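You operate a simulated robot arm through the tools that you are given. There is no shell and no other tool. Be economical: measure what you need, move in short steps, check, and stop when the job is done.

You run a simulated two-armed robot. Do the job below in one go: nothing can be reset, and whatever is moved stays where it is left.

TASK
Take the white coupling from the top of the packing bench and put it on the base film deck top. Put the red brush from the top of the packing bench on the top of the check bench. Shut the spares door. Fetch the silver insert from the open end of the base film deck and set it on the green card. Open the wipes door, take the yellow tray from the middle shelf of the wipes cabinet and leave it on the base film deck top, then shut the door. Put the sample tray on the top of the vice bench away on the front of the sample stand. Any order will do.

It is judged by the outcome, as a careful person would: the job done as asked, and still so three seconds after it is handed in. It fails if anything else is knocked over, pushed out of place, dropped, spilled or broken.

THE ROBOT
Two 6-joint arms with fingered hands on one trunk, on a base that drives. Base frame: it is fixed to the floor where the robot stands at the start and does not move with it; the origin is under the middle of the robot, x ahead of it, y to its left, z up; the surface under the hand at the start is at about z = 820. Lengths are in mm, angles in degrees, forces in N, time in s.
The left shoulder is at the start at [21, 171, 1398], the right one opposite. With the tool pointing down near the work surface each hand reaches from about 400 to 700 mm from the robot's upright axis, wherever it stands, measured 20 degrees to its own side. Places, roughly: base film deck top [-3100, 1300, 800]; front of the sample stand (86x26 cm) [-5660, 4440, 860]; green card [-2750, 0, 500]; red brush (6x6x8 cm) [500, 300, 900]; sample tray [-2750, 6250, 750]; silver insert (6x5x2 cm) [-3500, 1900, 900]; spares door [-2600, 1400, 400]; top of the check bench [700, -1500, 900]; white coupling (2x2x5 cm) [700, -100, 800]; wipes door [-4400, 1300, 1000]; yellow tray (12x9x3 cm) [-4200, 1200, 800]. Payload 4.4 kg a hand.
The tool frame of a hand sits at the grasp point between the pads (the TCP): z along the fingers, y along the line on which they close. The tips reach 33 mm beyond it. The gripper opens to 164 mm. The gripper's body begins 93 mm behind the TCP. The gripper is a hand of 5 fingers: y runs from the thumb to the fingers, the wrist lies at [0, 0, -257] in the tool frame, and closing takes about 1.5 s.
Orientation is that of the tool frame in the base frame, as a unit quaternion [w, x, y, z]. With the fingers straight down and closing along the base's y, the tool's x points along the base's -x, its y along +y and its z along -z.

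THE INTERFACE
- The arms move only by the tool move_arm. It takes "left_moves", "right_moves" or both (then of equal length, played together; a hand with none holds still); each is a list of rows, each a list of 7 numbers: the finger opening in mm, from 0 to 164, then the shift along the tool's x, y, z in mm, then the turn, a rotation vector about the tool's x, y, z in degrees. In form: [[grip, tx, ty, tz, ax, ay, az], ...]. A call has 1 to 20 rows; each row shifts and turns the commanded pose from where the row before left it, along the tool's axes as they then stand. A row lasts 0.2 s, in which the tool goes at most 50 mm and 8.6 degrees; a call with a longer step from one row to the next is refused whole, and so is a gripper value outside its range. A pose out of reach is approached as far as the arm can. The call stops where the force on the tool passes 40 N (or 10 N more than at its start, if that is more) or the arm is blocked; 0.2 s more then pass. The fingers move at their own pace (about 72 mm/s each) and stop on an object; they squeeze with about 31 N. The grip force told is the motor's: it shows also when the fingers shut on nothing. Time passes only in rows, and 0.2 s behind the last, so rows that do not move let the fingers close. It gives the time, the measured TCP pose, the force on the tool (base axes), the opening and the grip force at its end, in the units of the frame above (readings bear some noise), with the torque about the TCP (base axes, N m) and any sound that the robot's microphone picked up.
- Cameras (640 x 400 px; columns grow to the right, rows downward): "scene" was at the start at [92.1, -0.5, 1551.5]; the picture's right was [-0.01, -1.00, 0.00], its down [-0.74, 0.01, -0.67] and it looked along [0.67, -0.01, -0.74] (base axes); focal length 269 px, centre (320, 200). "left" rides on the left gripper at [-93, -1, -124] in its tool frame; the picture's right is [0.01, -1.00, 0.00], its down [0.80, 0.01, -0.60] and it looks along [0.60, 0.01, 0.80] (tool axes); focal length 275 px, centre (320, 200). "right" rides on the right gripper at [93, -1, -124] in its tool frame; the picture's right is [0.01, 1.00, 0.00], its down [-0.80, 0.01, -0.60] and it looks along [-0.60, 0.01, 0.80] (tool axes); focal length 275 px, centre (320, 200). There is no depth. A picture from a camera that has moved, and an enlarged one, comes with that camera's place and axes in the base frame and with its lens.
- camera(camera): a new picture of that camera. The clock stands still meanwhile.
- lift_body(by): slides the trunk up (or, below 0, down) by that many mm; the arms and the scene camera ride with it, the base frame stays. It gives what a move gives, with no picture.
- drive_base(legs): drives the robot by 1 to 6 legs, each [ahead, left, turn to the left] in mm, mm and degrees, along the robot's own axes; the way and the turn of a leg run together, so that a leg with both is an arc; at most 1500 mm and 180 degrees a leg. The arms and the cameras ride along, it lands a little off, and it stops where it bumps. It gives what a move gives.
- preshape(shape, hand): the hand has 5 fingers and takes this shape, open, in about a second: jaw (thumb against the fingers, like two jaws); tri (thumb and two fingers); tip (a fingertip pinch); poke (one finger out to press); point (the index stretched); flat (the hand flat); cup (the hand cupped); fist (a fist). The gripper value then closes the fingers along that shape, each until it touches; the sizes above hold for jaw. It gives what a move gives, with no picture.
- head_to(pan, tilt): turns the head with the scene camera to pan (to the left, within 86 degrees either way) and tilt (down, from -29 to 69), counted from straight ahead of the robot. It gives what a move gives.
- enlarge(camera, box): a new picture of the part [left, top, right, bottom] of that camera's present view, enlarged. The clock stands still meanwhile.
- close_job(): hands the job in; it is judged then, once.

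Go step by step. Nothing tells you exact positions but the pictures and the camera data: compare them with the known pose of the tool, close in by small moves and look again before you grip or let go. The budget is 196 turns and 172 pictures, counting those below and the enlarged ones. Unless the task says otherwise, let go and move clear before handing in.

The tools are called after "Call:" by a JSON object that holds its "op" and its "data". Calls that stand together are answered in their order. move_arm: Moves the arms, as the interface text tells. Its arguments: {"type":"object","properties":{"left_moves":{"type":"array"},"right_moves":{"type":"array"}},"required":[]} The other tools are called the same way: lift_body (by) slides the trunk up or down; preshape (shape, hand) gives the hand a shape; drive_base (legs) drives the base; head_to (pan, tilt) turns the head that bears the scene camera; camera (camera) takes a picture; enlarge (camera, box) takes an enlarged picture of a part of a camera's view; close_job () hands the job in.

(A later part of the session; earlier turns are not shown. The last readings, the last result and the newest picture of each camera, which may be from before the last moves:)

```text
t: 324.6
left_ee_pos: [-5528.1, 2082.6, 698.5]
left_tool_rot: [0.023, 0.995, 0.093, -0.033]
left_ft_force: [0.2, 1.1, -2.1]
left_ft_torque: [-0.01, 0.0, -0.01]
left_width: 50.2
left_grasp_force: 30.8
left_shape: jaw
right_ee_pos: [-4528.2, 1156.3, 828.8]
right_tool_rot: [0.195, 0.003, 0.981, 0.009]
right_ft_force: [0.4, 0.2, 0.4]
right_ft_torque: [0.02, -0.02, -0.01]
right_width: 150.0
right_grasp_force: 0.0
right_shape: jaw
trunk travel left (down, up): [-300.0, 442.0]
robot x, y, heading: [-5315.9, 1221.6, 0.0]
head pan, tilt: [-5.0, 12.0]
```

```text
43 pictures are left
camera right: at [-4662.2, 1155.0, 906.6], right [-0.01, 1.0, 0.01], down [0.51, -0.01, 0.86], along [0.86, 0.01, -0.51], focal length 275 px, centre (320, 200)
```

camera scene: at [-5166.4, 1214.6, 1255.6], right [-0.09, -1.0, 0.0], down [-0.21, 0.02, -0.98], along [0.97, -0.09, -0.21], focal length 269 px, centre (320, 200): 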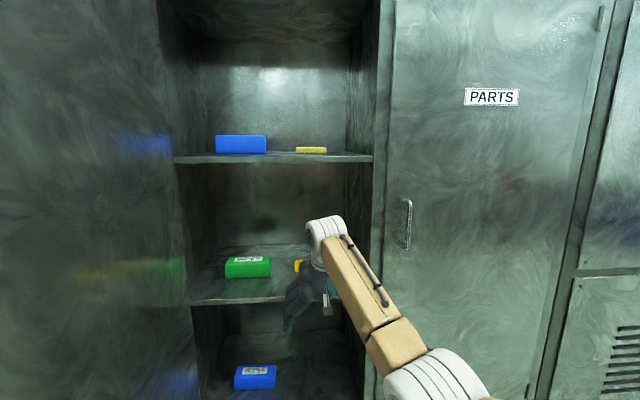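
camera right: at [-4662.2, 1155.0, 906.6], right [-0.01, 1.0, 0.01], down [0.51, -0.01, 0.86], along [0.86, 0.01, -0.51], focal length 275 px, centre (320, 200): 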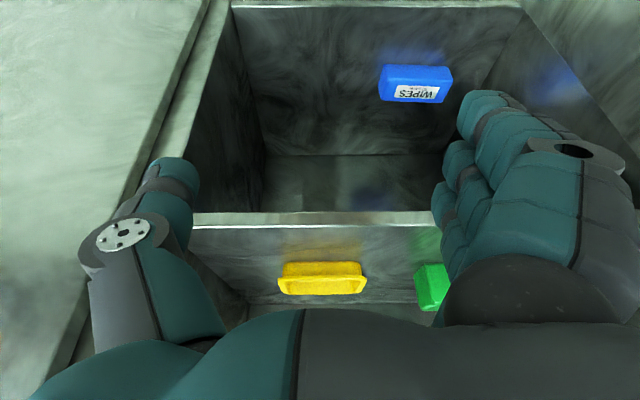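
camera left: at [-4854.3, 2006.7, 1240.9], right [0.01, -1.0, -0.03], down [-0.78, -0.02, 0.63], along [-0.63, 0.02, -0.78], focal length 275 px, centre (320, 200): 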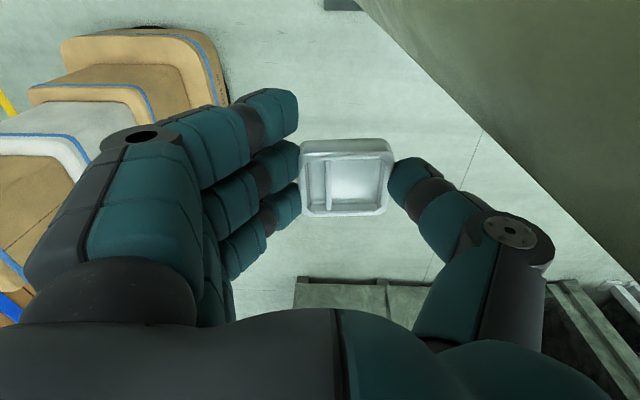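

The tray is dead ahead, centred y 1162. I'll raise slightly, open wider, and drive in partway.

Call:
{"op": "move_arm", "data": {"right_moves": [[162, -17, 6, -8, 0, 0, 0], [162, -17, 0, -8, 0, 0, 0], [162, -10, 0, 4, 0, 0, 0], [162, 0, 0, 0, 0, 0, 0]]}}

Call:
{"op": "drive_base", "data": {"legs": [[180, 0, 0]]}}

Call:
{"op": "camera", "data": {"camera": "right"}}

```text
t: 325.6
left_ee_pos: [-5528.8, 2081.9, 698.7]
left_tool_rot: [0.022, 0.995, 0.093, -0.033]
left_ft_force: [0.4, 0.2, -1.7]
left_ft_torque: [0.01, 0.02, -0.02]
left_width: 49.9
left_grasp_force: 31.1
left_shape: jaw
right_ee_pos: [-4492.8, 1161.3, 857.1]
right_tool_rot: [0.195, 0.003, 0.981, 0.008]
right_ft_force: [-0.2, -0.8, -0.3]
right_ft_torque: [0.0, -0.02, 0.0]
right_width: 161.9
right_grasp_force: 0.0
right_shape: jaw
trunk travel left (down, up): [-300.0, 442.0]
robot x, y, heading: [-5314.7, 1223.1, 0.1]
head pan, tilt: [-5.0, 12.0]
```

```text
t: 327.1
left_ee_pos: [-5348.2, 2081.5, 698.7]
left_tool_rot: [0.022, 0.995, 0.094, -0.033]
left_ft_force: [0.2, -0.1, -1.2]
left_ft_torque: [0.02, 0.02, 0.01]
left_width: 50.4
left_grasp_force: 30.6
left_shape: jaw
right_ee_pos: [-4311.7, 1163.9, 854.3]
right_tool_rot: [0.195, 0.002, 0.981, 0.008]
right_ft_force: [-0.2, 1.4, -1.6]
right_ft_torque: [0.0, 0.01, 0.02]
right_width: 161.9
right_grasp_force: 0.0
right_shape: jaw
trunk travel left (down, up): [-300.0, 442.0]
robot x, y, heading: [-5131.5, 1222.9, 0.2]
head pan, tilt: [-5.0, 12.0]
```

```text
42 pictures are left
camera right: at [-4445.1, 1161.9, 934.2], right [-0.01, 1.0, 0.01], down [0.51, -0.01, 0.86], along [0.86, 0.02, -0.51], focal length 275 px, centre (320, 200)
```

right: 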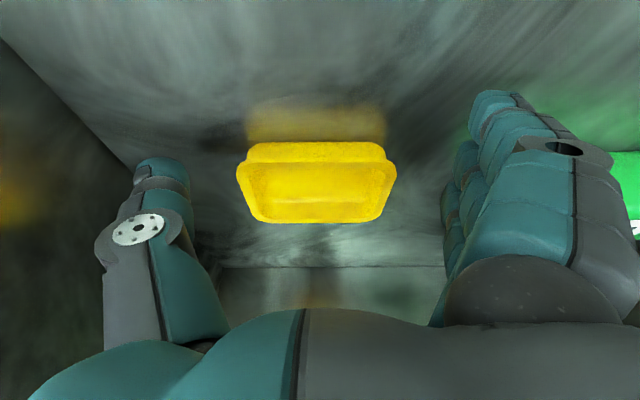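

The tray is at x -4283 to -4192, centred on the hand. I'll drive 70 mm more and lower about 20 mm.

Call:
{"op": "drive_base", "data": {"legs": [[68, 0, 0]]}}

Call:
{"op": "move_arm", "data": {"right_moves": [[162, 2.3, 0, 5.5, 0, 0, 0], [162, 2.3, 0, 5.5, 0, 0, 0], [162, 1.6, 0, 3.7, 0, 0, 0], [162, 1.6, 0, 3.7, 0, 0, 0], [162, 0, 0, 0, 0, 0, 0]]}}

Call:
{"op": "camera", "data": {"camera": "right"}}

```text
t: 328.1
left_ee_pos: [-5281.2, 2081.9, 698.8]
left_tool_rot: [0.023, 0.995, 0.095, -0.034]
left_ft_force: [1.4, -0.5, -1.0]
left_ft_torque: [-0.05, 0.04, -0.01]
left_width: 50.3
left_grasp_force: 30.8
left_shape: jaw
right_ee_pos: [-4242.4, 1164.2, 854.5]
right_tool_rot: [0.194, 0.002, 0.981, 0.008]
right_ft_force: [0.0, -0.1, -0.8]
right_ft_torque: [0.01, 0.01, -0.01]
right_width: 161.9
right_grasp_force: 0.1
right_shape: jaw
trunk travel left (down, up): [-300.0, 442.0]
robot x, y, heading: [-5063.3, 1223.0, -0.3]
head pan, tilt: [-5.0, 12.0]
```

```text
t: 329.3
left_ee_pos: [-5280.2, 2081.6, 698.2]
left_tool_rot: [0.023, 0.995, 0.095, -0.033]
left_ft_force: [0.4, -0.8, -0.4]
left_ft_torque: [-0.02, 0.0, 0.01]
left_width: 50.2
left_grasp_force: 31.2
left_shape: jaw
right_ee_pos: [-4243.6, 1164.5, 834.7]
right_tool_rot: [0.196, 0.002, 0.981, 0.009]
right_ft_force: [0.1, 1.1, 1.2]
right_ft_torque: [0.01, 0.01, -0.03]
right_width: 162.0
right_grasp_force: 0.1
right_shape: jaw
trunk travel left (down, up): [-300.0, 442.0]
robot x, y, heading: [-5066.4, 1222.1, 0.5]
head pan, tilt: [-5.0, 12.0]
```

```text
41 pictures are left
camera right: at [-4377.9, 1162.6, 914.5], right [-0.01, 1.0, 0.01], down [0.51, -0.01, 0.86], along [0.86, 0.02, -0.51], focal length 275 px, centre (320, 200)
```

right: 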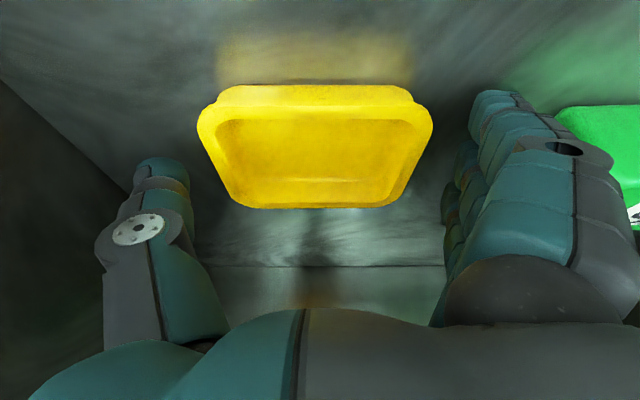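

The tray sits between thumb and fingers. I'll lower 5 mm more and close.

Call:
{"op": "move_arm", "data": {"right_moves": [[162, 1, 0, 2.5, 0, 0, 0], [162, 1, 0, 2.5, 0, 0, 0], [150, 0, 0, 0, 0, 0, 0], [135, 0, 0, 0, 0, 0, 0], [122, 0, 0, 0, 0, 0, 0], [112, 0, 0, 0, 0, 0, 0], [100, 0, 0, 0, 0, 0, 0], [80, 0, 0, 0, 0, 0, 0], [50, 0, 0, 0, 0, 0, 0], [0, 0, 0, 0, 0, 0, 0], [0, 0, 0, 0, 0, 0, 0]]}}

Call:
{"op": "camera", "data": {"camera": "right"}}

```text
t: 331.7
left_ee_pos: [-5281.4, 2082.9, 698.8]
left_tool_rot: [0.022, 0.995, 0.095, -0.031]
left_ft_force: [-0.3, 0.1, -1.1]
left_ft_torque: [0.03, 0.02, 0.0]
left_width: 50.2
left_grasp_force: 30.6
left_shape: jaw
right_ee_pos: [-4242.9, 1167.1, 838.4]
right_tool_rot: [0.2, 0.0, 0.98, 0.009]
right_ft_force: [0.5, 2.5, 13.7]
right_ft_torque: [-0.25, 0.53, -0.17]
right_width: 91.3
right_grasp_force: 31.4
right_shape: jaw
trunk travel left (down, up): [-300.0, 442.0]
robot x, y, heading: [-5066.2, 1224.1, -0.1]
head pan, tilt: [-5.0, 12.0]
```

```text
40 pictures are left
camera right: at [-4378.8, 1164.4, 914.5], right [-0.01, 1.0, 0.01], down [0.5, 0.0, 0.87], along [0.87, 0.02, -0.5], focal length 275 px, centre (320, 200)
```

right: 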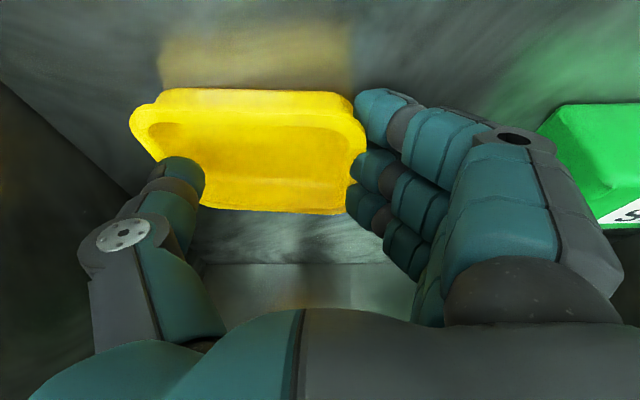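

The fingers hold the tray's sides at 91 mm, below the rim perhaps. I'll lift 40 mm and check.

Call:
{"op": "move_arm", "data": {"right_moves": [[0, -2, 0, -4.6, 0, 0, 0], [0, -3.8, 0, -9.2, 0, 0, 0], [0, -3.8, 0, -9.2, 0, 0, 0], [0, -3.8, 0, -9.2, 0, 0, 0], [0, -3.8, 0, -9.2, 0, 0, 0], [0, 0, 0, 0, 0, 0, 0]]}}

Call:
{"op": "camera", "data": {"camera": "right"}}

```text
t: 333.1
left_ee_pos: [-5281.6, 2080.8, 698.7]
left_tool_rot: [0.022, 0.995, 0.095, -0.033]
left_ft_force: [0.5, 0.6, -0.7]
left_ft_torque: [-0.01, -0.01, 0.02]
left_width: 50.1
left_grasp_force: 31.0
left_shape: jaw
right_ee_pos: [-4245.3, 1163.7, 875.5]
right_tool_rot: [0.194, 0.002, 0.981, 0.008]
right_ft_force: [0.4, -0.2, -0.4]
right_ft_torque: [0.03, 0.03, -0.01]
right_width: 89.8
right_grasp_force: 30.6
right_shape: jaw
trunk travel left (down, up): [-300.0, 442.0]
robot x, y, heading: [-5065.8, 1225.3, 0.1]
head pan, tilt: [-5.0, 12.0]
```

```text
39 pictures are left
camera right: at [-4379.0, 1161.5, 953.7], right [-0.01, 1.0, 0.01], down [0.51, -0.01, 0.86], along [0.86, 0.02, -0.51], focal length 275 px, centre (320, 200)
```

right: 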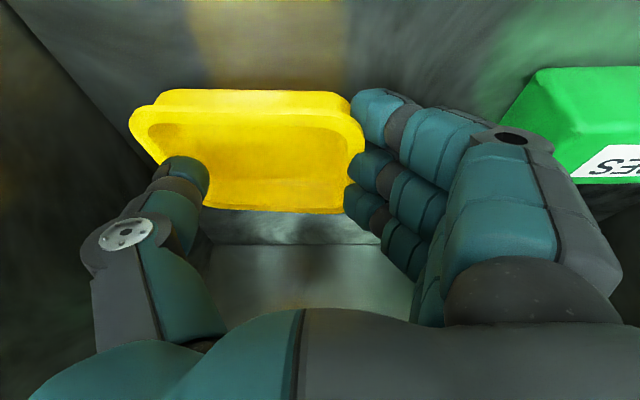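

The tray comes up with the hand. The open door and pole block the direct way, so I'll back out and move right for room. Then I'll raise the trunk and bring the left arm forward again.

Call:
{"op": "drive_base", "data": {"legs": [[-420, 0, 0], [0, -620, 0]]}}

Call:
{"op": "lift_body", "data": {"by": 400}}

Call:
{"op": "move_arm", "data": {"left_moves": [[0, 48.2, -8.5, 0, 0, 0, 4.05], [0, 48.2, -8.5, 0, 0, 0, 4.05], [0, 48.2, -8.5, 0, 0, 0, 4.05], [0, 48.2, -8.5, 0, 0, 0, 4.05], [0, 48.2, -8.5, 0, 0, 0, 4.05], [0, 48.2, -8.5, 0, 0, 0, 4.05], [0, 48.2, -8.5, 0, 0, 0, 4.05], [0, 48.2, -8.5, 0, 0, 0, 4.05], [0, 48.2, -8.5, 0, 0, 0, 4.05], [0, 48.2, -8.5, 0, 0, 0, 4.05], [0, 48.2, -8.5, 0, 0, 0, 4.05], [0, 48.2, -8.5, 0, 0, 0, 4.05], [0, 48.2, -8.5, 0, 0, 0, 4.05], [0, 48.2, -8.5, 0, 0, 0, 4.05], [0, 48.2, -8.5, 0, 0, 0, 4.05], [0, 48.2, -8.5, 0, 0, 0, 4.05], [0, 48.2, -8.5, 0, 0, 0, 4.05], [0, 48.2, -8.5, 0, 0, 0, 4.05], [0, 48.2, -8.5, 0, 0, 0, 4.05], [0, 48.2, -8.5, 0, 0, 0, 4.05]]}}

Call:
{"op": "camera", "data": {"camera": "scene"}}

```text
t: 338.8
left_ee_pos: [-5707.2, 1454.9, 698.6]
left_tool_rot: [0.021, 0.994, 0.099, -0.033]
left_ft_force: [-0.3, -0.9, -1.4]
left_ft_torque: [-0.04, 0.01, -0.01]
left_width: 49.9
left_grasp_force: 31.1
left_shape: jaw
right_ee_pos: [-4662.0, 546.8, 874.9]
right_tool_rot: [0.195, -0.002, 0.981, 0.009]
right_ft_force: [1.1, 0.0, -0.6]
right_ft_torque: [0.0, -0.01, 0.02]
right_width: 89.7
right_grasp_force: 31.3
right_shape: jaw
trunk travel left (down, up): [-300.0, 442.0]
robot x, y, heading: [-5486.6, 598.5, 0.7]
head pan, tilt: [-5.0, 12.0]
```

```text
t: 342.6
left_ee_pos: [-5697.5, 1457.7, 1078.8]
left_tool_rot: [0.028, 0.995, 0.097, 0.013]
left_ft_force: [0.6, -0.3, -1.6]
left_ft_torque: [0.0, -0.02, 0.0]
left_width: 50.3
left_grasp_force: 30.6
left_shape: jaw
right_ee_pos: [-4672.2, 547.3, 1337.5]
right_tool_rot: [0.233, -0.003, 0.972, 0.01]
right_ft_force: [0.4, 0.2, -0.4]
right_ft_torque: [0.0, 0.04, 0.0]
right_width: 90.1
right_grasp_force: 30.7
right_shape: jaw
trunk travel left (down, up): [-700.0, 42.0]
robot x, y, heading: [-5480.3, 598.4, 0.3]
head pan, tilt: [-5.0, 12.0]
```

```text
t: 346.8
left_ee_pos: [-4849.2, 1162.1, 1123.8]
left_tool_rot: [0.012, 0.82, -0.572, 0.026]
left_ft_force: [1.0, -0.1, -1.3]
left_ft_torque: [0.02, -0.01, 0.02]
left_width: 50.1
left_grasp_force: 30.8
left_shape: jaw
left hand out of reach, approached as far as the arm can: row 2, 4, 6, 9, 13, 17, 19
right_ee_pos: [-4669.5, 545.1, 1336.9]
right_tool_rot: [0.232, -0.002, 0.973, 0.01]
right_ft_force: [0.3, -0.5, -1.1]
right_ft_torque: [0.06, 0.0, 0.04]
right_width: 89.9
right_grasp_force: 30.9
right_shape: jaw
trunk travel left (down, up): [-700.0, 42.0]
robot x, y, heading: [-5482.6, 595.8, 0.8]
head pan, tilt: [-5.0, 12.0]
```

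```text
38 pictures are left
camera scene: at [-5376.0, 589.9, 1657.4], right [-0.08, -1.0, 0.0], down [-0.21, 0.02, -0.98], along [0.97, -0.07, -0.21], focal length 269 px, centre (320, 200)
```

scene: 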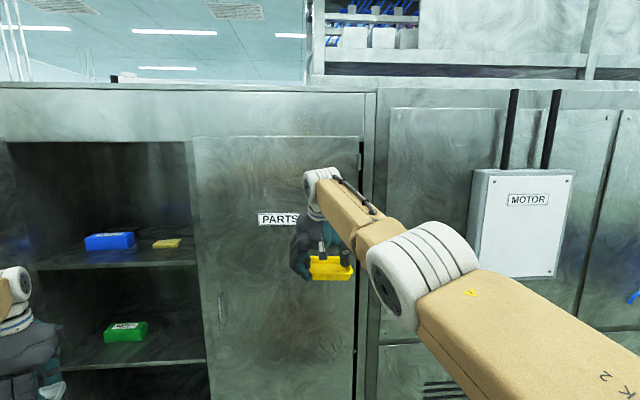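

Both items are held. I'll bring the left arm further forward, then turn to face +y and go past the pole.

Call:
{"op": "move_arm", "data": {"left_moves": [[0, 48.2, -8.5, 0, 0, 0, 4.05], [0, 48.2, -8.5, 0, 0, 0, 4.05], [0, 48.2, -8.5, 0, 0, 0, 4.05], [0, 48.2, -8.5, 0, 0, 0, 4.05], [0, 48.2, -8.5, 0, 0, 0, 4.05], [0, 48.2, -8.5, 0, 0, 0, 4.05], [0, 48.2, -8.5, 0, 0, 0, 4.05]]}}

Call:
{"op": "drive_base", "data": {"legs": [[0, 0, 90], [0, -190, 0], [900, 0, 0]]}}

Call:
{"op": "head_to", "data": {"pan": 0, "tilt": 25}}

Call:
{"op": "camera", "data": {"camera": "scene"}}

```text
t: 348.4
left_ee_pos: [-4756.5, 837.1, 1145.6]
left_tool_rot: [-0.005, -0.655, 0.755, -0.029]
left_ft_force: [-0.6, 0.3, -1.7]
left_ft_torque: [0.02, 0.01, 0.03]
left_width: 50.3
left_grasp_force: 31.2
left_shape: jaw
left hand out of reach, approached as far as the arm can: row 1, 5, 6, 7
right_ee_pos: [-4669.1, 544.8, 1337.3]
right_tool_rot: [0.231, -0.003, 0.973, 0.011]
right_ft_force: [0.0, -0.5, -0.7]
right_ft_torque: [0.06, -0.02, 0.0]
right_width: 89.7
right_grasp_force: 31.1
right_shape: jaw
trunk travel left (down, up): [-700.0, 42.0]
robot x, y, heading: [-5486.2, 599.6, 0.6]
head pan, tilt: [-5.0, 12.0]
```

```text
t: 358.2
left_ee_pos: [-5587.4, 2229.7, 1144.6]
left_tool_rot: [-0.017, 0.998, -0.057, 0.025]
left_ft_force: [0.1, -0.5, -0.2]
left_ft_torque: [-0.01, 0.02, 0.02]
left_width: 49.7
left_grasp_force: 31.3
left_shape: jaw
right_ee_pos: [-5298.5, 2324.0, 1337.1]
right_tool_rot: [-0.156, 0.698, -0.677, -0.174]
right_ft_force: [-0.5, 0.3, -0.1]
right_ft_torque: [-0.02, 0.05, 0.03]
right_width: 89.6
right_grasp_force: 30.9
right_shape: jaw
trunk travel left (down, up): [-700.0, 42.0]
robot x, y, heading: [-5322.0, 1513.0, 92.0]
head pan, tilt: [-5.0, 12.0]
```

```text
t: 358.9
left_ee_pos: [-5589.2, 2229.9, 1144.1]
left_tool_rot: [-0.017, 0.998, -0.057, 0.026]
left_ft_force: [-0.6, -0.4, -0.7]
left_ft_torque: [0.0, 0.02, -0.01]
left_width: 49.6
left_grasp_force: 30.9
left_shape: jaw
right_ee_pos: [-5298.1, 2324.7, 1337.4]
right_tool_rot: [-0.156, 0.698, -0.677, -0.173]
right_ft_force: [0.6, -0.1, -0.1]
right_ft_torque: [0.03, 0.02, -0.04]
right_width: 89.6
right_grasp_force: 30.8
right_shape: jaw
trunk travel left (down, up): [-700.0, 42.0]
robot x, y, heading: [-5328.2, 1510.9, 92.1]
head pan, tilt: [0.0, 25.0]
```

```text
37 pictures are left
camera scene: at [-5329.8, 1614.3, 1636.4], right [1.0, 0.04, 0.0], down [0.02, -0.42, -0.91], along [-0.03, 0.91, -0.42], focal length 269 px, centre (320, 200)
```

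scene: 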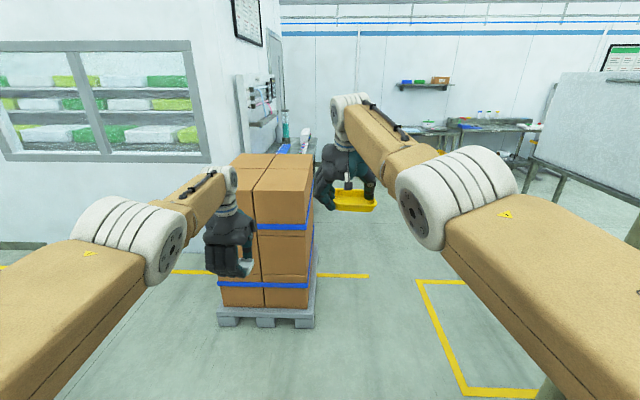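

The way past is clear. I'll continue to y 2380, strafe to the deck's rear side, turn to face +x, and slide to y 1850.

Call:
{"op": "drive_base", "data": {"legs": [[870, 0, -2], [0, -920, 0], [0, 0, -90], [0, -480, 0]]}}

Call:
{"op": "head_to", "data": {"pan": -15, "tilt": 40}}

Call:
{"op": "camera", "data": {"camera": "scene"}}

```text
t: 374.0
left_ee_pos: [-3705.0, 2119.4, 1145.5]
left_tool_rot: [-0.009, -0.638, 0.769, -0.032]
left_ft_force: [-0.4, 0.1, -1.5]
left_ft_torque: [0.01, 0.04, 0.03]
left_width: 49.3
left_grasp_force: 31.1
left_shape: jaw
right_ee_pos: [-3631.1, 1824.2, 1335.8]
right_tool_rot: [0.231, 0.019, 0.973, 0.001]
right_ft_force: [-0.1, 0.0, -0.2]
right_ft_torque: [0.04, 0.02, 0.03]
right_width: 89.7
right_grasp_force: 30.7
right_shape: jaw
trunk travel left (down, up): [-700.0, 42.0]
robot x, y, heading: [-4437.4, 1903.4, -1.5]
head pan, tilt: [0.0, 25.0]
stopped in leg 4: the robot was blocked; the commanded pose is now the measured one
```

```text
t: 374.7
left_ee_pos: [-3704.9, 2119.0, 1146.3]
left_tool_rot: [-0.008, -0.637, 0.77, -0.033]
left_ft_force: [-0.4, 0.5, -1.5]
left_ft_torque: [0.0, 0.05, 0.03]
left_width: 49.2
left_grasp_force: 30.7
left_shape: jaw
right_ee_pos: [-3631.9, 1824.1, 1336.9]
right_tool_rot: [0.232, 0.019, 0.972, 0.002]
right_ft_force: [-0.7, -0.2, -0.8]
right_ft_torque: [0.02, 0.0, 0.0]
right_width: 89.6
right_grasp_force: 30.4
right_shape: jaw
trunk travel left (down, up): [-700.0, 42.0]
robot x, y, heading: [-4443.6, 1906.8, -1.9]
head pan, tilt: [-15.0, 40.0]
```

```text
36 pictures are left
camera scene: at [-4346.5, 1890.2, 1613.3], right [-0.29, -0.96, 0.0], down [-0.62, 0.18, -0.77], along [0.73, -0.22, -0.64], focal length 269 px, centre (320, 200)
```

scene: 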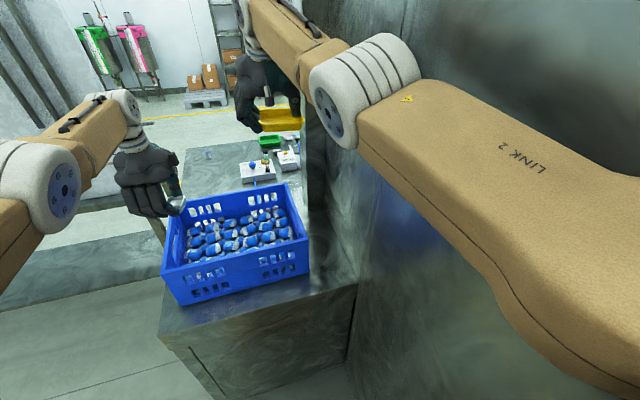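

There's no room for the tray in this strip, but the deck end around (-3430, 2130) is clear. I'll approach it from the end with the robot heading about -70°.

Call:
{"op": "drive_base", "data": {"legs": [[0, 740, 0], [0, 0, -68]]}}

Call:
{"op": "drive_base", "data": {"legs": [[249, 640, 0]]}}

Call:
{"op": "move_arm", "data": {"right_moves": [[0, 27, 24.6, 9, 0, 0, 0], [0, 27, 24.6, 9, 0, 0, 0], [0, 27, 24.6, 9, 0, 0, 0], [0, 27, 24.6, 9, 0, 0, 0], [0, 27, 24.6, 9, 0, 3.7, 0], [0, 27, 24.6, 9, 0, 0, 0], [0, 27, 24.6, 9, 0, 0, 0], [0, 27, 24.6, 9, 0, 0, 0], [0, 0, 0, 0, 0, 0, 0]]}}

Call:
{"op": "camera", "data": {"camera": "scene"}}

```text
t: 381.8
left_ee_pos: [-3952.9, 2053.8, 1145.2]
left_tool_rot: [-0.024, -0.091, 0.995, -0.022]
left_ft_force: [-0.1, 0.3, -1.5]
left_ft_torque: [0.03, 0.02, 0.03]
left_width: 48.8
left_grasp_force: 30.7
left_shape: jaw
right_ee_pos: [-4201.4, 1877.0, 1336.2]
right_tool_rot: [0.193, 0.566, 0.791, -0.128]
right_ft_force: [0.3, 0.2, 0.1]
right_ft_torque: [0.02, -0.02, 0.0]
right_width: 89.8
right_grasp_force: 31.0
right_shape: jaw
trunk travel left (down, up): [-700.0, 42.0]
robot x, y, heading: [-4414.3, 2663.8, -70.7]
head pan, tilt: [-15.0, 40.0]
```

```text
t: 385.6
left_ee_pos: [-3257.5, 2029.9, 1147.5]
left_tool_rot: [-0.023, -0.092, 0.995, -0.02]
left_ft_force: [-0.3, -0.7, -1.1]
left_ft_torque: [-0.01, 0.04, 0.02]
left_width: 49.1
left_grasp_force: 30.9
left_shape: jaw
right_ee_pos: [-3505.8, 1852.8, 1336.3]
right_tool_rot: [0.193, 0.564, 0.793, -0.128]
right_ft_force: [-0.8, -0.4, -0.5]
right_ft_torque: [0.03, -0.05, 0.0]
right_width: 89.5
right_grasp_force: 31.2
right_shape: jaw
trunk travel left (down, up): [-700.0, 42.0]
robot x, y, heading: [-3719.9, 2638.9, -70.2]
head pan, tilt: [-15.0, 40.0]
```

```text
t: 387.5
left_ee_pos: [-3256.7, 2029.7, 1147.0]
left_tool_rot: [-0.024, -0.093, 0.995, -0.02]
left_ft_force: [-0.2, -0.5, -1.5]
left_ft_torque: [0.03, 0.01, -0.02]
left_width: 49.0
left_grasp_force: 30.8
left_shape: jaw
right_ee_pos: [-3455.2, 1980.0, 1194.3]
right_tool_rot: [0.161, 0.614, 0.755, -0.165]
right_ft_force: [-0.8, 0.4, -0.5]
right_ft_torque: [-0.01, -0.04, 0.0]
right_width: 89.4
right_grasp_force: 31.1
right_shape: jaw
trunk travel left (down, up): [-700.0, 42.0]
robot x, y, heading: [-3718.9, 2639.7, -70.4]
head pan, tilt: [-15.0, 40.0]
stopped in row 9 (right hand): the arm was blocked; the commanded pose is now the measured one
```

```text
35 pictures are left
camera scene: at [-3706.1, 2545.1, 1613.1], right [-1.0, -0.08, 0.0], down [-0.05, 0.64, -0.77], along [0.06, -0.76, -0.64], focal length 269 px, centre (320, 200)
```

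scene: 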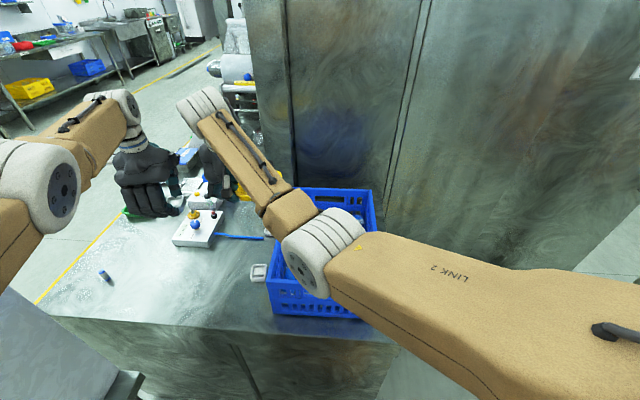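

The hands are close together, so I'll move the left hand up and left while drawing the right hand back towards the clear spot.

Call:
{"op": "move_arm", "data": {"left_moves": [[0, -20, 3, -20, 0, 0, 0], [0, -20, 3, -20, 0, 0, 0], [0, -20, 3, -20, 0, 0, 0], [0, -20, 3, -20, 0, 0, 0], [0, 0, 0, 0, 0, 0, 0], [0, 0, 0, 0, 0, 0, 0]], "right_moves": [[0, 0, 0, 0, 0, 0, 0], [0, 28, 6, -11.4, 0, 0, 0], [0, 28, 6, -11.4, 0, 0, 0], [0, 28, 6, -11.4, 0, 0, 0], [0, 28, 6, -11.4, 0, 0, 0], [0, 0, 0, 0, 0, 0, 0]]}}

Call:
{"op": "enlarge", "data": {"camera": "scene", "box": [60, 140, 300, 320]}}

```text
t: 388.4
left_ee_pos: [-3185.9, 2057.7, 1213.4]
left_tool_rot: [-0.024, -0.093, 0.995, -0.022]
left_ft_force: [-0.6, 0.6, -1.1]
left_ft_torque: [0.0, 0.02, 0.04]
left_width: 48.6
left_grasp_force: 30.5
left_shape: jaw
right_ee_pos: [-3533.4, 1976.3, 1201.2]
right_tool_rot: [0.151, 0.645, 0.715, -0.225]
right_ft_force: [0.2, 0.5, -0.7]
right_ft_torque: [0.05, -0.04, 0.01]
right_width: 89.6
right_grasp_force: 30.7
right_shape: jaw
right hand out of reach, approached as far as the arm can: row 4
trunk travel left (down, up): [-700.0, 42.0]
robot x, y, heading: [-3718.6, 2634.9, -70.7]
head pan, tilt: [-15.0, 40.0]
stopped in row 4 (right hand): the arm was blocked; the commanded pose is now the measured one
```

```text
2.22 times, centred on (180, 230) of scene
camera zoom: at [-3705.0, 2545.4, 1613.1], right [-1.0, -0.08, 0.0], down [-0.05, 0.64, -0.77], along [0.06, -0.76, -0.64], focal length 597 px, centre (631, 133)
```

zoom: 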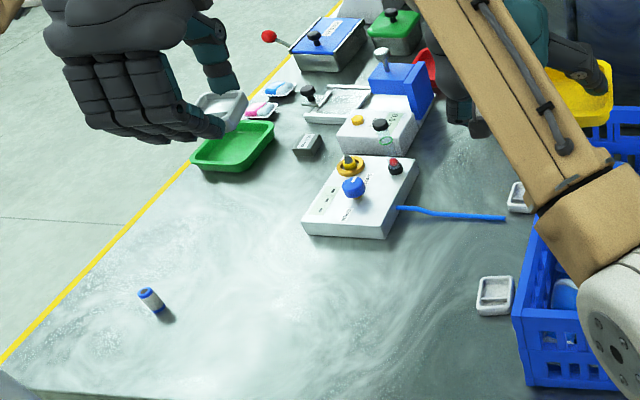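

This arm pose doesn't suit the deck end. Instead I'll take both items to the front: insert to the green card, tray to the deck's front. The door I'll shut afterwards with empty hands. First I'll bring the right arm back to a natural, level pose.

Call:
{"op": "move_arm", "data": {"right_moves": [[0, -30, 9, 16, 0, 0, 0], [0, -30, 9, 16, 0, 0, 0], [0, -30, 9, 16, 0, 0, 0], [0, 0, 0, 0, -4.5, 2.2, -3.5], [0, 0, 0, 0, -4.5, 2.2, -3.5], [0, 0, 0, 0, -4.5, 2.2, -3.5], [0, 0, 0, 0, 0, 0, 0]]}}

Call:
{"op": "camera", "data": {"camera": "right"}}

```text
t: 390.1
left_ee_pos: [-3186.3, 2056.3, 1214.4]
left_tool_rot: [-0.023, -0.092, 0.995, -0.021]
left_ft_force: [1.7, -0.1, -1.7]
left_ft_torque: [0.05, -0.02, 0.05]
left_width: 48.9
left_grasp_force: 30.9
left_shape: jaw
right_ee_pos: [-3497.0, 1878.7, 1202.4]
right_tool_rot: [0.163, 0.565, 0.801, -0.112]
right_ft_force: [0.1, 0.1, -1.3]
right_ft_torque: [0.03, -0.05, 0.03]
right_width: 89.5
right_grasp_force: 30.8
right_shape: jaw
trunk travel left (down, up): [-700.0, 42.0]
robot x, y, heading: [-3718.4, 2640.0, -70.4]
head pan, tilt: [-15.0, 40.0]
```

```text
33 pictures are left
camera right: at [-3544.6, 2004.4, 1280.0], right [0.94, 0.35, 0.0], down [0.18, -0.47, 0.86], along [0.3, -0.81, -0.5], focal length 275 px, centre (320, 200)
```

right: 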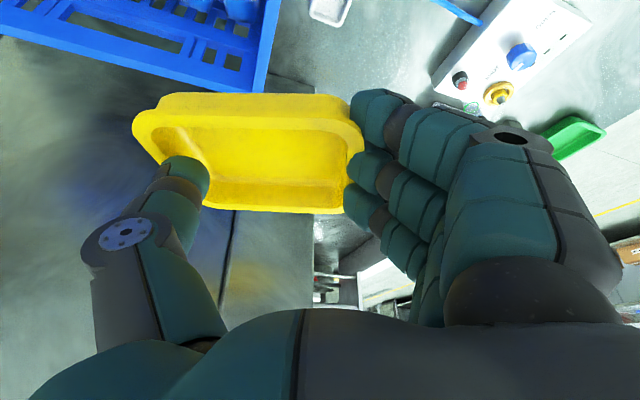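

The tray is level and secure again. I'll drive back clear of the board, around its far end, to the machine's front aisle.

Call:
{"op": "drive_base", "data": {"legs": [[0, 0, -19.6], [0, -350, 0], [-1500, 0, 0], [-1250, 0, 0], [0, 1500, 0], [0, 750, 0]]}}

Call:
{"op": "drive_base", "data": {"legs": [[1500, 0, 0], [1500, 0, 0], [350, 0, 0], [0, 0, -90]]}}

Call:
{"op": "head_to", "data": {"pan": 0, "tilt": 35}}

Call:
{"op": "camera", "data": {"camera": "scene"}}

```text
t: 417.1
left_ee_pos: [-1452.4, 4672.3, 1214.8]
left_tool_rot: [-0.026, 0.08, 0.996, -0.018]
left_ft_force: [1.2, -0.2, -0.4]
left_ft_torque: [0.01, -0.01, -0.01]
left_width: 48.7
left_grasp_force: 30.9
left_shape: jaw
right_ee_pos: [-1805.2, 4609.5, 1202.6]
right_tool_rot: [0.141, 0.694, 0.692, -0.14]
right_ft_force: [0.3, 0.5, -0.6]
right_ft_torque: [0.0, -0.03, -0.02]
right_width: 89.7
right_grasp_force: 31.5
right_shape: jaw
trunk travel left (down, up): [-700.0, 42.0]
robot x, y, heading: [-1758.8, 5401.8, -90.1]
head pan, tilt: [-15.0, 40.0]
```

```text
t: 437.5
left_ee_pos: [-2551.4, 1730.6, 1214.0]
left_tool_rot: [-0.031, 0.77, 0.637, 0.007]
left_ft_force: [-0.2, -0.4, -1.5]
left_ft_torque: [0.0, -0.04, 0.02]
left_width: 48.6
left_grasp_force: 31.3
left_shape: jaw
right_ee_pos: [-2602.4, 2084.1, 1202.4]
right_tool_rot: [-0.002, 0.98, -0.016, -0.198]
right_ft_force: [-0.5, 0.4, 0.0]
right_ft_torque: [-0.02, -0.01, -0.01]
right_width: 89.5
right_grasp_force: 30.7
right_shape: jaw
trunk travel left (down, up): [-700.0, 42.0]
robot x, y, heading: [-1815.4, 2012.2, 178.0]
head pan, tilt: [-15.0, 40.0]
```

```text
t: 438.2
left_ee_pos: [-2551.3, 1729.8, 1214.6]
left_tool_rot: [-0.032, 0.771, 0.637, 0.006]
left_ft_force: [0.1, 0.2, -0.7]
left_ft_torque: [-0.01, -0.01, 0.01]
left_width: 48.5
left_grasp_force: 31.4
left_shape: jaw
right_ee_pos: [-2603.6, 2084.3, 1202.5]
right_tool_rot: [-0.002, 0.98, -0.015, -0.199]
right_ft_force: [0.4, 0.3, -0.6]
right_ft_torque: [-0.02, -0.02, -0.01]
right_width: 89.4
right_grasp_force: 31.1
right_shape: jaw
trunk travel left (down, up): [-700.0, 42.0]
robot x, y, heading: [-1809.5, 2014.8, 178.2]
head pan, tilt: [0.0, 35.0]
```

```text
32 pictures are left
camera scene: at [-1911.0, 2015.0, 1620.6], right [0.03, 1.0, 0.0], down [0.57, -0.02, -0.82], along [-0.82, 0.03, -0.57], focal length 269 px, centre (320, 200)
```

scene: 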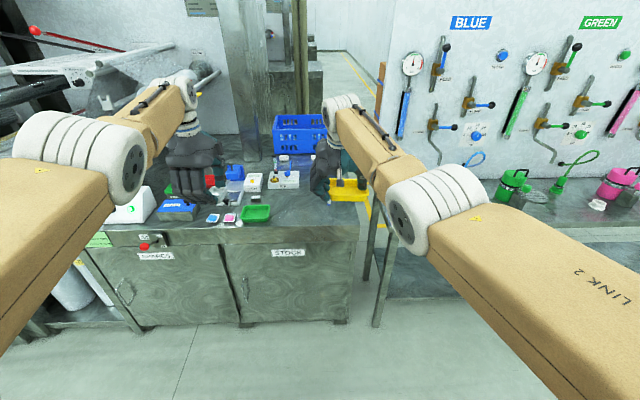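

I'm back at the front and both items are held. I'll raise the left hand, and move in so the tray is over the clear deck area between the green tray and the coupling.

Call:
{"op": "move_arm", "data": {"left_moves": [[0, 0, 0, -25, 0, 0, 0], [0, 0, 0, -25, 0, 0, 0], [0, 0, 0, -25, 0, 0, 0], [0, 0, 0, -25, 0, 0, 0], [0, 0, 0, 0, 0, 0, 0]]}}

Call:
{"op": "drive_base", "data": {"legs": [[360, 165, 1.8]]}}

Call:
{"op": "lift_body", "data": {"by": -180}}

Call:
{"op": "camera", "data": {"camera": "scene"}}

Call:
{"op": "camera", "data": {"camera": "right"}}

```text
t: 439.4
left_ee_pos: [-2544.5, 1724.2, 1313.0]
left_tool_rot: [-0.032, 0.77, 0.637, 0.006]
left_ft_force: [-0.6, -0.2, -1.8]
left_ft_torque: [-0.01, -0.07, 0.02]
left_width: 48.3
left_grasp_force: 31.1
left_shape: jaw
left hand out of reach, approached as far as the arm can: row 3
right_ee_pos: [-2603.8, 2083.9, 1203.4]
right_tool_rot: [-0.001, 0.98, -0.016, -0.199]
right_ft_force: [-0.7, -0.1, -1.1]
right_ft_torque: [-0.04, -0.02, 0.03]
right_width: 89.6
right_grasp_force: 31.2
right_shape: jaw
trunk travel left (down, up): [-700.0, 42.0]
robot x, y, heading: [-1811.6, 2012.5, 178.2]
head pan, tilt: [0.0, 35.0]
```

```text
t: 441.9
left_ee_pos: [-2891.4, 1543.4, 1313.6]
left_tool_rot: [-0.032, 0.761, 0.648, 0.004]
left_ft_force: [0.6, 0.3, -1.4]
left_ft_torque: [0.0, -0.02, 0.04]
left_width: 48.8
left_grasp_force: 30.8
left_shape: jaw
right_ee_pos: [-2963.7, 1901.1, 1203.1]
right_tool_rot: [0.001, 0.98, -0.001, -0.199]
right_ft_force: [0.1, 0.0, -1.0]
right_ft_torque: [0.0, -0.01, 0.02]
right_width: 89.6
right_grasp_force: 31.1
right_shape: jaw
trunk travel left (down, up): [-700.0, 42.0]
robot x, y, heading: [-2170.9, 1854.2, 179.6]
head pan, tilt: [0.0, 35.0]
```

```text
t: 443.9
left_ee_pos: [-2892.3, 1542.8, 1134.7]
left_tool_rot: [-0.033, 0.761, 0.648, 0.005]
left_ft_force: [-0.5, -0.1, -1.3]
left_ft_torque: [-0.02, -0.01, 0.02]
left_width: 48.4
left_grasp_force: 30.6
left_shape: jaw
right_ee_pos: [-2963.3, 1902.7, 1023.2]
right_tool_rot: [0.001, 0.98, -0.002, -0.198]
right_ft_force: [0.1, -0.3, -0.3]
right_ft_torque: [0.02, 0.02, 0.0]
right_width: 89.3
right_grasp_force: 30.8
right_shape: jaw
trunk travel left (down, up): [-520.0, 222.0]
robot x, y, heading: [-2171.2, 1848.6, 179.9]
head pan, tilt: [0.0, 35.0]
```

```text
31 pictures are left
camera scene: at [-2273.9, 1853.6, 1440.7], right [0.0, 1.0, 0.0], down [0.57, 0.0, -0.82], along [-0.82, 0.0, -0.57], focal length 269 px, centre (320, 200)
```

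scene: 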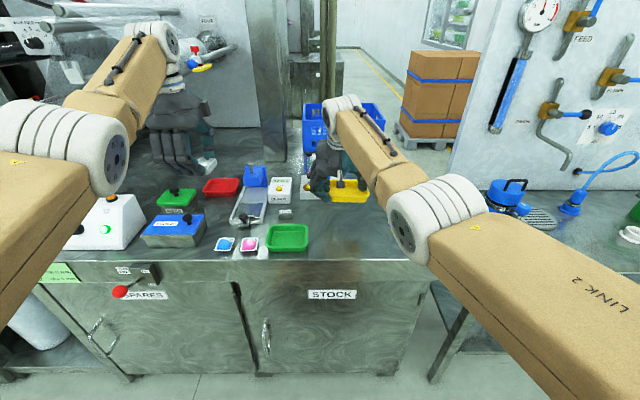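

```text
30 pictures are left
camera right: at [-2829.9, 1903.5, 1100.4], right [0.01, -1.0, 0.0], down [-0.5, -0.01, 0.86], along [-0.86, -0.01, -0.5], focal length 275 px, centre (320, 200)
```

right: 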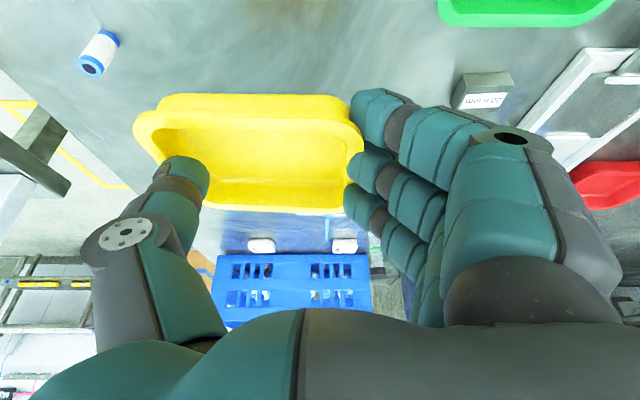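

The landing area is clear. I'll shift 15 mm towards the coupling side, lower by trunk, then ease down to contact.

Call:
{"op": "move_arm", "data": {"right_moves": [[0, 0, -15, 0, 0, 0, 0], [0, 0, 0, 0, 0, 0, 0]]}}

Call:
{"op": "lift_body", "data": {"by": -85}}

Call:
{"op": "move_arm", "data": {"right_moves": [[0, 2.3, 0, 5.5, 0, 0, 0], [0, 1.6, 0, 4, 0, 0, 0], [0, 1.6, 0, 4, 0, 0, 0], [0, 1.6, 0, 4, 0, 0, 0], [0, 1.6, 0, 4, 0, 0, 0], [0, 1.6, 0, 4, 0, 0, 0], [0, 1.6, 0, 4, 0, 0, 0], [0, 1.6, 0, 4, 0, 0, 0], [0, 1.6, 0, 4, 0, 0, 0], [0, 1.6, 0, 4, 0, 0, 0], [0, 1.6, 0, 4, 0, 0, 0]]}}

Call:
{"op": "camera", "data": {"camera": "right"}}

```text
t: 444.5
left_ee_pos: [-2892.3, 1542.9, 1132.9]
left_tool_rot: [-0.033, 0.761, 0.648, 0.005]
left_ft_force: [-0.3, -0.6, -0.9]
left_ft_torque: [-0.01, -0.02, -0.02]
left_width: 48.5
left_grasp_force: 30.5
left_shape: jaw
right_ee_pos: [-2961.9, 1915.9, 1024.1]
right_tool_rot: [0.001, 0.98, -0.002, -0.199]
right_ft_force: [0.5, 0.4, -0.6]
right_ft_torque: [0.02, -0.01, -0.01]
right_width: 89.5
right_grasp_force: 31.1
right_shape: jaw
trunk travel left (down, up): [-520.0, 222.0]
robot x, y, heading: [-2171.2, 1853.0, 179.8]
head pan, tilt: [0.0, 35.0]
```

```text
t: 445.7
left_ee_pos: [-2891.2, 1545.0, 1049.1]
left_tool_rot: [-0.032, 0.761, 0.648, 0.004]
left_ft_force: [0.0, -0.2, -0.3]
left_ft_torque: [0.0, 0.03, 0.05]
left_width: 48.2
left_grasp_force: 31.1
left_shape: jaw
right_ee_pos: [-2962.8, 1915.6, 938.5]
right_tool_rot: [0.001, 0.98, -0.002, -0.199]
right_ft_force: [-0.5, -0.5, 0.0]
right_ft_torque: [-0.01, 0.02, -0.01]
right_width: 89.5
right_grasp_force: 30.7
right_shape: jaw
trunk travel left (down, up): [-435.0, 307.0]
robot x, y, heading: [-2170.6, 1854.1, 180.0]
head pan, tilt: [0.0, 35.0]
```

```text
t: 448.0
left_ee_pos: [-2892.3, 1544.5, 1048.5]
left_tool_rot: [-0.032, 0.761, 0.648, 0.005]
left_ft_force: [-0.4, 0.8, -1.6]
left_ft_torque: [0.0, -0.07, 0.0]
left_width: 48.6
left_grasp_force: 31.0
left_shape: jaw
right_ee_pos: [-2969.2, 1915.0, 904.4]
right_tool_rot: [0.001, 0.978, 0.002, -0.211]
right_ft_force: [3.7, 0.1, 15.2]
right_ft_torque: [1.49, -0.06, -0.35]
right_width: 88.1
right_grasp_force: 30.9
right_shape: jaw
trunk travel left (down, up): [-435.0, 307.0]
robot x, y, heading: [-2171.4, 1851.5, 179.9]
head pan, tilt: [0.0, 35.0]
stopped in row 11 (right hand): the force on the tool passed its limit at 41 N (the readings are from after the stop); the commanded pose is now the measured one
```

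```text
29 pictures are left
camera right: at [-2834.4, 1916.4, 978.7], right [0.01, -1.0, 0.0], down [-0.48, -0.01, 0.88], along [-0.88, -0.01, -0.48], focal length 275 px, centre (320, 200)
```

right: 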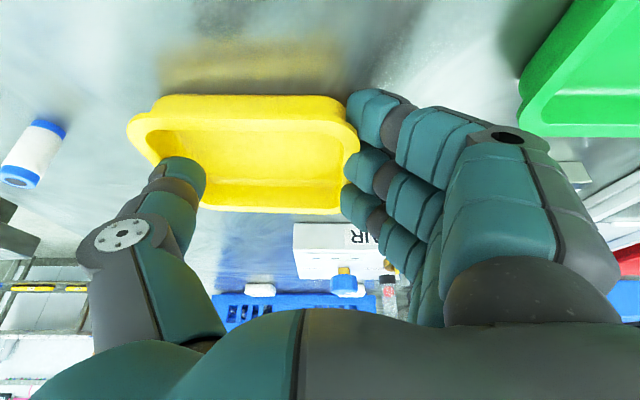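

The tray is resting on the deck. I'll ease up slightly and open gradually.

Call:
{"op": "move_arm", "data": {"right_moves": [[0, -0.8, 0, -1.8, 0, 0, 0], [95, 0, 0, 0, 0, 0, 0], [100, 0, 0, 0, 0, 0, 0], [110, 0, 0, 0, 0, 0, 0], [120, 0, 0, 0, 0, 0, 0], [130, 0, 0, 0, 0, 0, 0], [140, 0, 0, 0, 0, 0, 0], [140, 0, 0, 0, 0, 0, 0]]}}

Call:
{"op": "camera", "data": {"camera": "right"}}

```text
t: 449.8
left_ee_pos: [-2891.2, 1544.6, 1048.8]
left_tool_rot: [-0.032, 0.762, 0.647, 0.005]
left_ft_force: [-0.6, -0.1, -1.4]
left_ft_torque: [-0.05, 0.01, -0.03]
left_width: 48.2
left_grasp_force: 30.7
left_shape: jaw
right_ee_pos: [-2965.5, 1914.5, 902.1]
right_tool_rot: [0.002, 0.979, 0.0, -0.205]
right_ft_force: [0.2, 0.3, 0.5]
right_ft_torque: [0.04, -0.03, 0.03]
right_width: 139.7
right_grasp_force: 0.0
right_shape: jaw
trunk travel left (down, up): [-435.0, 307.0]
robot x, y, heading: [-2167.9, 1854.0, 179.9]
head pan, tilt: [0.0, 35.0]
```

```text
28 pictures are left
camera right: at [-2832.7, 1916.5, 976.6], right [0.01, -1.0, 0.0], down [-0.49, -0.01, 0.87], along [-0.87, -0.01, -0.49], focal length 275 px, centre (320, 200)
```

right: 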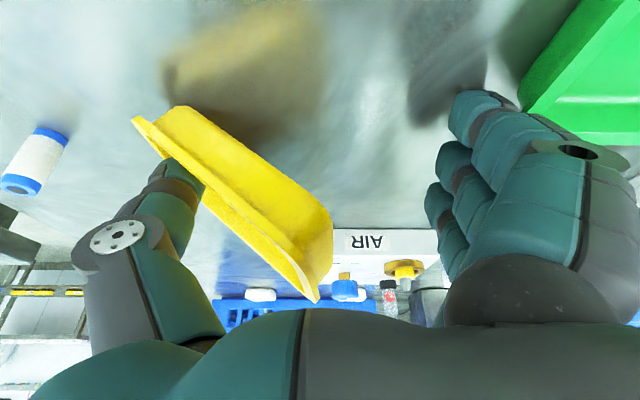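

The tray has tipped against the thumb. I'll zoom in to see how it's leaning.

Call:
{"op": "enlarge", "data": {"camera": "right", "box": [100, 80, 360, 310]}}

Call:
{"op": "enlarge", "data": {"camera": "scene", "box": [280, 150, 420, 270]}}

```text
1.74 times, centred on (230, 195) of right
camera zoom: at [-2832.7, 1916.5, 976.6], right [0.01, -1.0, 0.0], down [-0.49, -0.01, 0.87], along [-0.87, -0.01, -0.49], focal length 479 px, centre (476, 209)
```

zoom: 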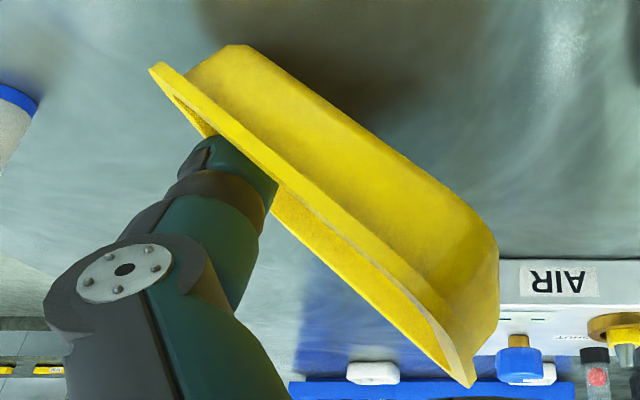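

```text
3.33 times, centred on (350, 210) of scene
camera zoom: at [-2282.8, 1853.7, 1355.1], right [0.0, 1.0, 0.0], down [0.57, 0.0, -0.82], along [-0.82, 0.0, -0.57], focal length 896 px, centre (220, 167)
```

zoom: 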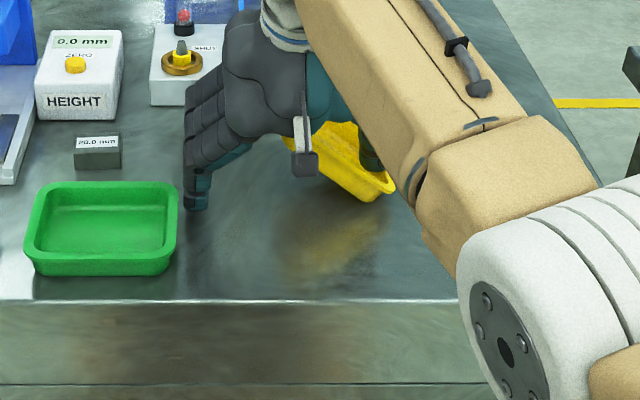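

The thumb is inside the tray, which leans about 45°, open side up towards the thumb. It may still be settling, so I'll hold still briefly and look again.

Call:
{"op": "move_arm", "data": {"right_moves": [[140, 0, 0, 0, 0, 0, 0], [140, 0, 0, 0, 0, 0, 0], [140, 0, 0, 0, 0, 0, 0]]}}

Call:
{"op": "enlarge", "data": {"camera": "right", "box": [100, 80, 360, 310]}}

```text
t: 450.6
left_ee_pos: [-2893.0, 1544.2, 1048.9]
left_tool_rot: [-0.032, 0.761, 0.648, 0.005]
left_ft_force: [0.4, -0.8, -1.7]
left_ft_torque: [-0.02, -0.02, -0.03]
left_width: 48.2
left_grasp_force: 31.6
left_shape: jaw
right_ee_pos: [-2967.0, 1913.9, 901.8]
right_tool_rot: [0.001, 0.978, 0.001, -0.206]
right_ft_force: [-0.5, -1.1, 0.7]
right_ft_torque: [0.11, 0.02, 0.02]
right_width: 139.6
right_grasp_force: 0.1
right_shape: jaw
trunk travel left (down, up): [-435.0, 307.0]
robot x, y, heading: [-2169.2, 1855.4, 179.9]
head pan, tilt: [0.0, 35.0]
```

```text
1.74 times, centred on (230, 195) of right
camera zoom: at [-2833.3, 1916.5, 977.6], right [0.01, -1.0, 0.0], down [-0.49, -0.01, 0.87], along [-0.87, -0.01, -0.49], focal length 479 px, centre (476, 209)
```

zoom: 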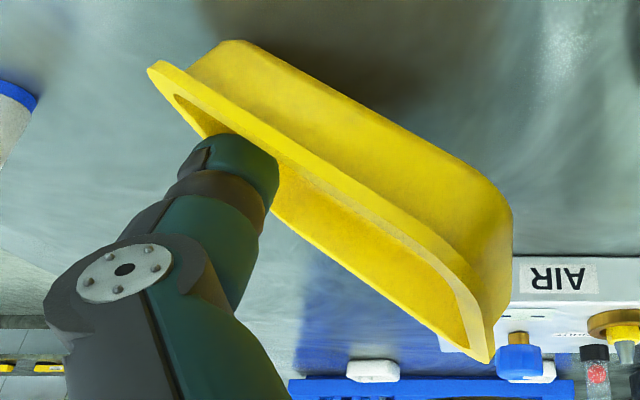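

It's slowly settling. I'll move the hand 8 mm left to free the thumb from the tray's end wall, then check.

Call:
{"op": "move_arm", "data": {"right_moves": [[140, 0, 4, 0, 0, 0, 0], [140, 0, 4, 0, 0, 0, 0], [140, 0, 0, 0, 0, 0, 0], [140, 0, 0, 0, 0, 0, 0]]}}

Call:
{"op": "camera", "data": {"camera": "right"}}

```text
t: 451.6
left_ee_pos: [-2892.9, 1542.8, 1049.2]
left_tool_rot: [-0.033, 0.761, 0.648, 0.004]
left_ft_force: [-0.3, 0.3, -1.3]
left_ft_torque: [0.0, -0.06, 0.0]
left_width: 48.3
left_grasp_force: 30.9
left_shape: jaw
right_ee_pos: [-2966.9, 1907.2, 903.2]
right_tool_rot: [0.0, 0.978, -0.001, -0.207]
right_ft_force: [-0.7, 1.7, 4.1]
right_ft_torque: [0.55, 0.06, 0.11]
right_width: 140.4
right_grasp_force: 0.1
right_shape: jaw
trunk travel left (down, up): [-435.0, 307.0]
robot x, y, heading: [-2170.4, 1854.0, 179.8]
head pan, tilt: [0.0, 35.0]
```

```text
24 pictures are left
camera right: at [-2833.0, 1909.0, 978.4], right [0.01, -1.0, 0.0], down [-0.49, -0.01, 0.87], along [-0.87, -0.01, -0.49], focal length 275 px, centre (320, 200)
```

right: 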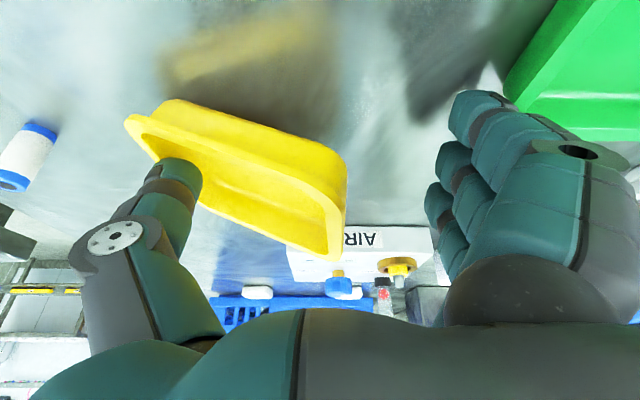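

It's lowering flat. I'll continue a bit further the same way.

Call:
{"op": "move_arm", "data": {"right_moves": [[140, 0, 3, 0, 0, 0, 0], [140, 0, 3, 0, 0, 0, 0], [140, 0, 3, 0, 0, 0, 0], [140, 0, 3, 0, 0, 0, 0], [140, 0, 0, 0, 0, 0, 0], [140, 0, 0, 0, 0, 0, 0]]}}

Call:
{"op": "camera", "data": {"camera": "right"}}

```text
t: 453.0
left_ee_pos: [-2890.3, 1542.9, 1050.2]
left_tool_rot: [-0.034, 0.76, 0.648, 0.006]
left_ft_force: [0.5, 0.4, -2.7]
left_ft_torque: [0.01, 0.02, 0.0]
left_width: 48.4
left_grasp_force: 31.0
left_shape: jaw
right_ee_pos: [-2966.4, 1895.9, 905.1]
right_tool_rot: [0.001, 0.978, 0.001, -0.208]
right_ft_force: [-2.8, -0.4, 13.9]
right_ft_torque: [1.43, 0.16, 0.32]
right_width: 140.2
right_grasp_force: 0.0
right_shape: jaw
trunk travel left (down, up): [-435.0, 307.0]
robot x, y, heading: [-2172.8, 1850.5, 179.8]
head pan, tilt: [0.0, 35.0]
```

```text
23 pictures are left
camera right: at [-2832.1, 1897.1, 978.8], right [0.01, -1.0, 0.0], down [-0.49, -0.01, 0.87], along [-0.87, -0.01, -0.49], focal length 275 px, centre (320, 200)
```

right: 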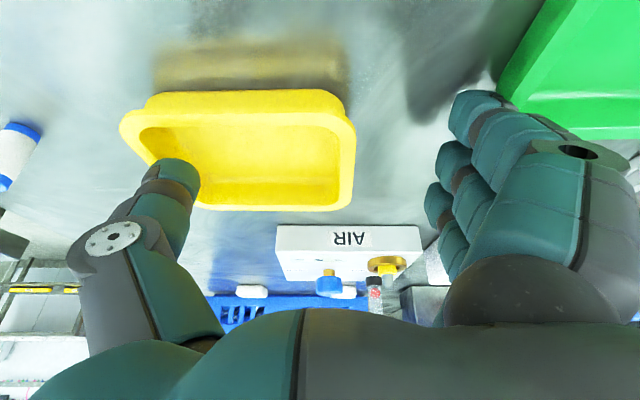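

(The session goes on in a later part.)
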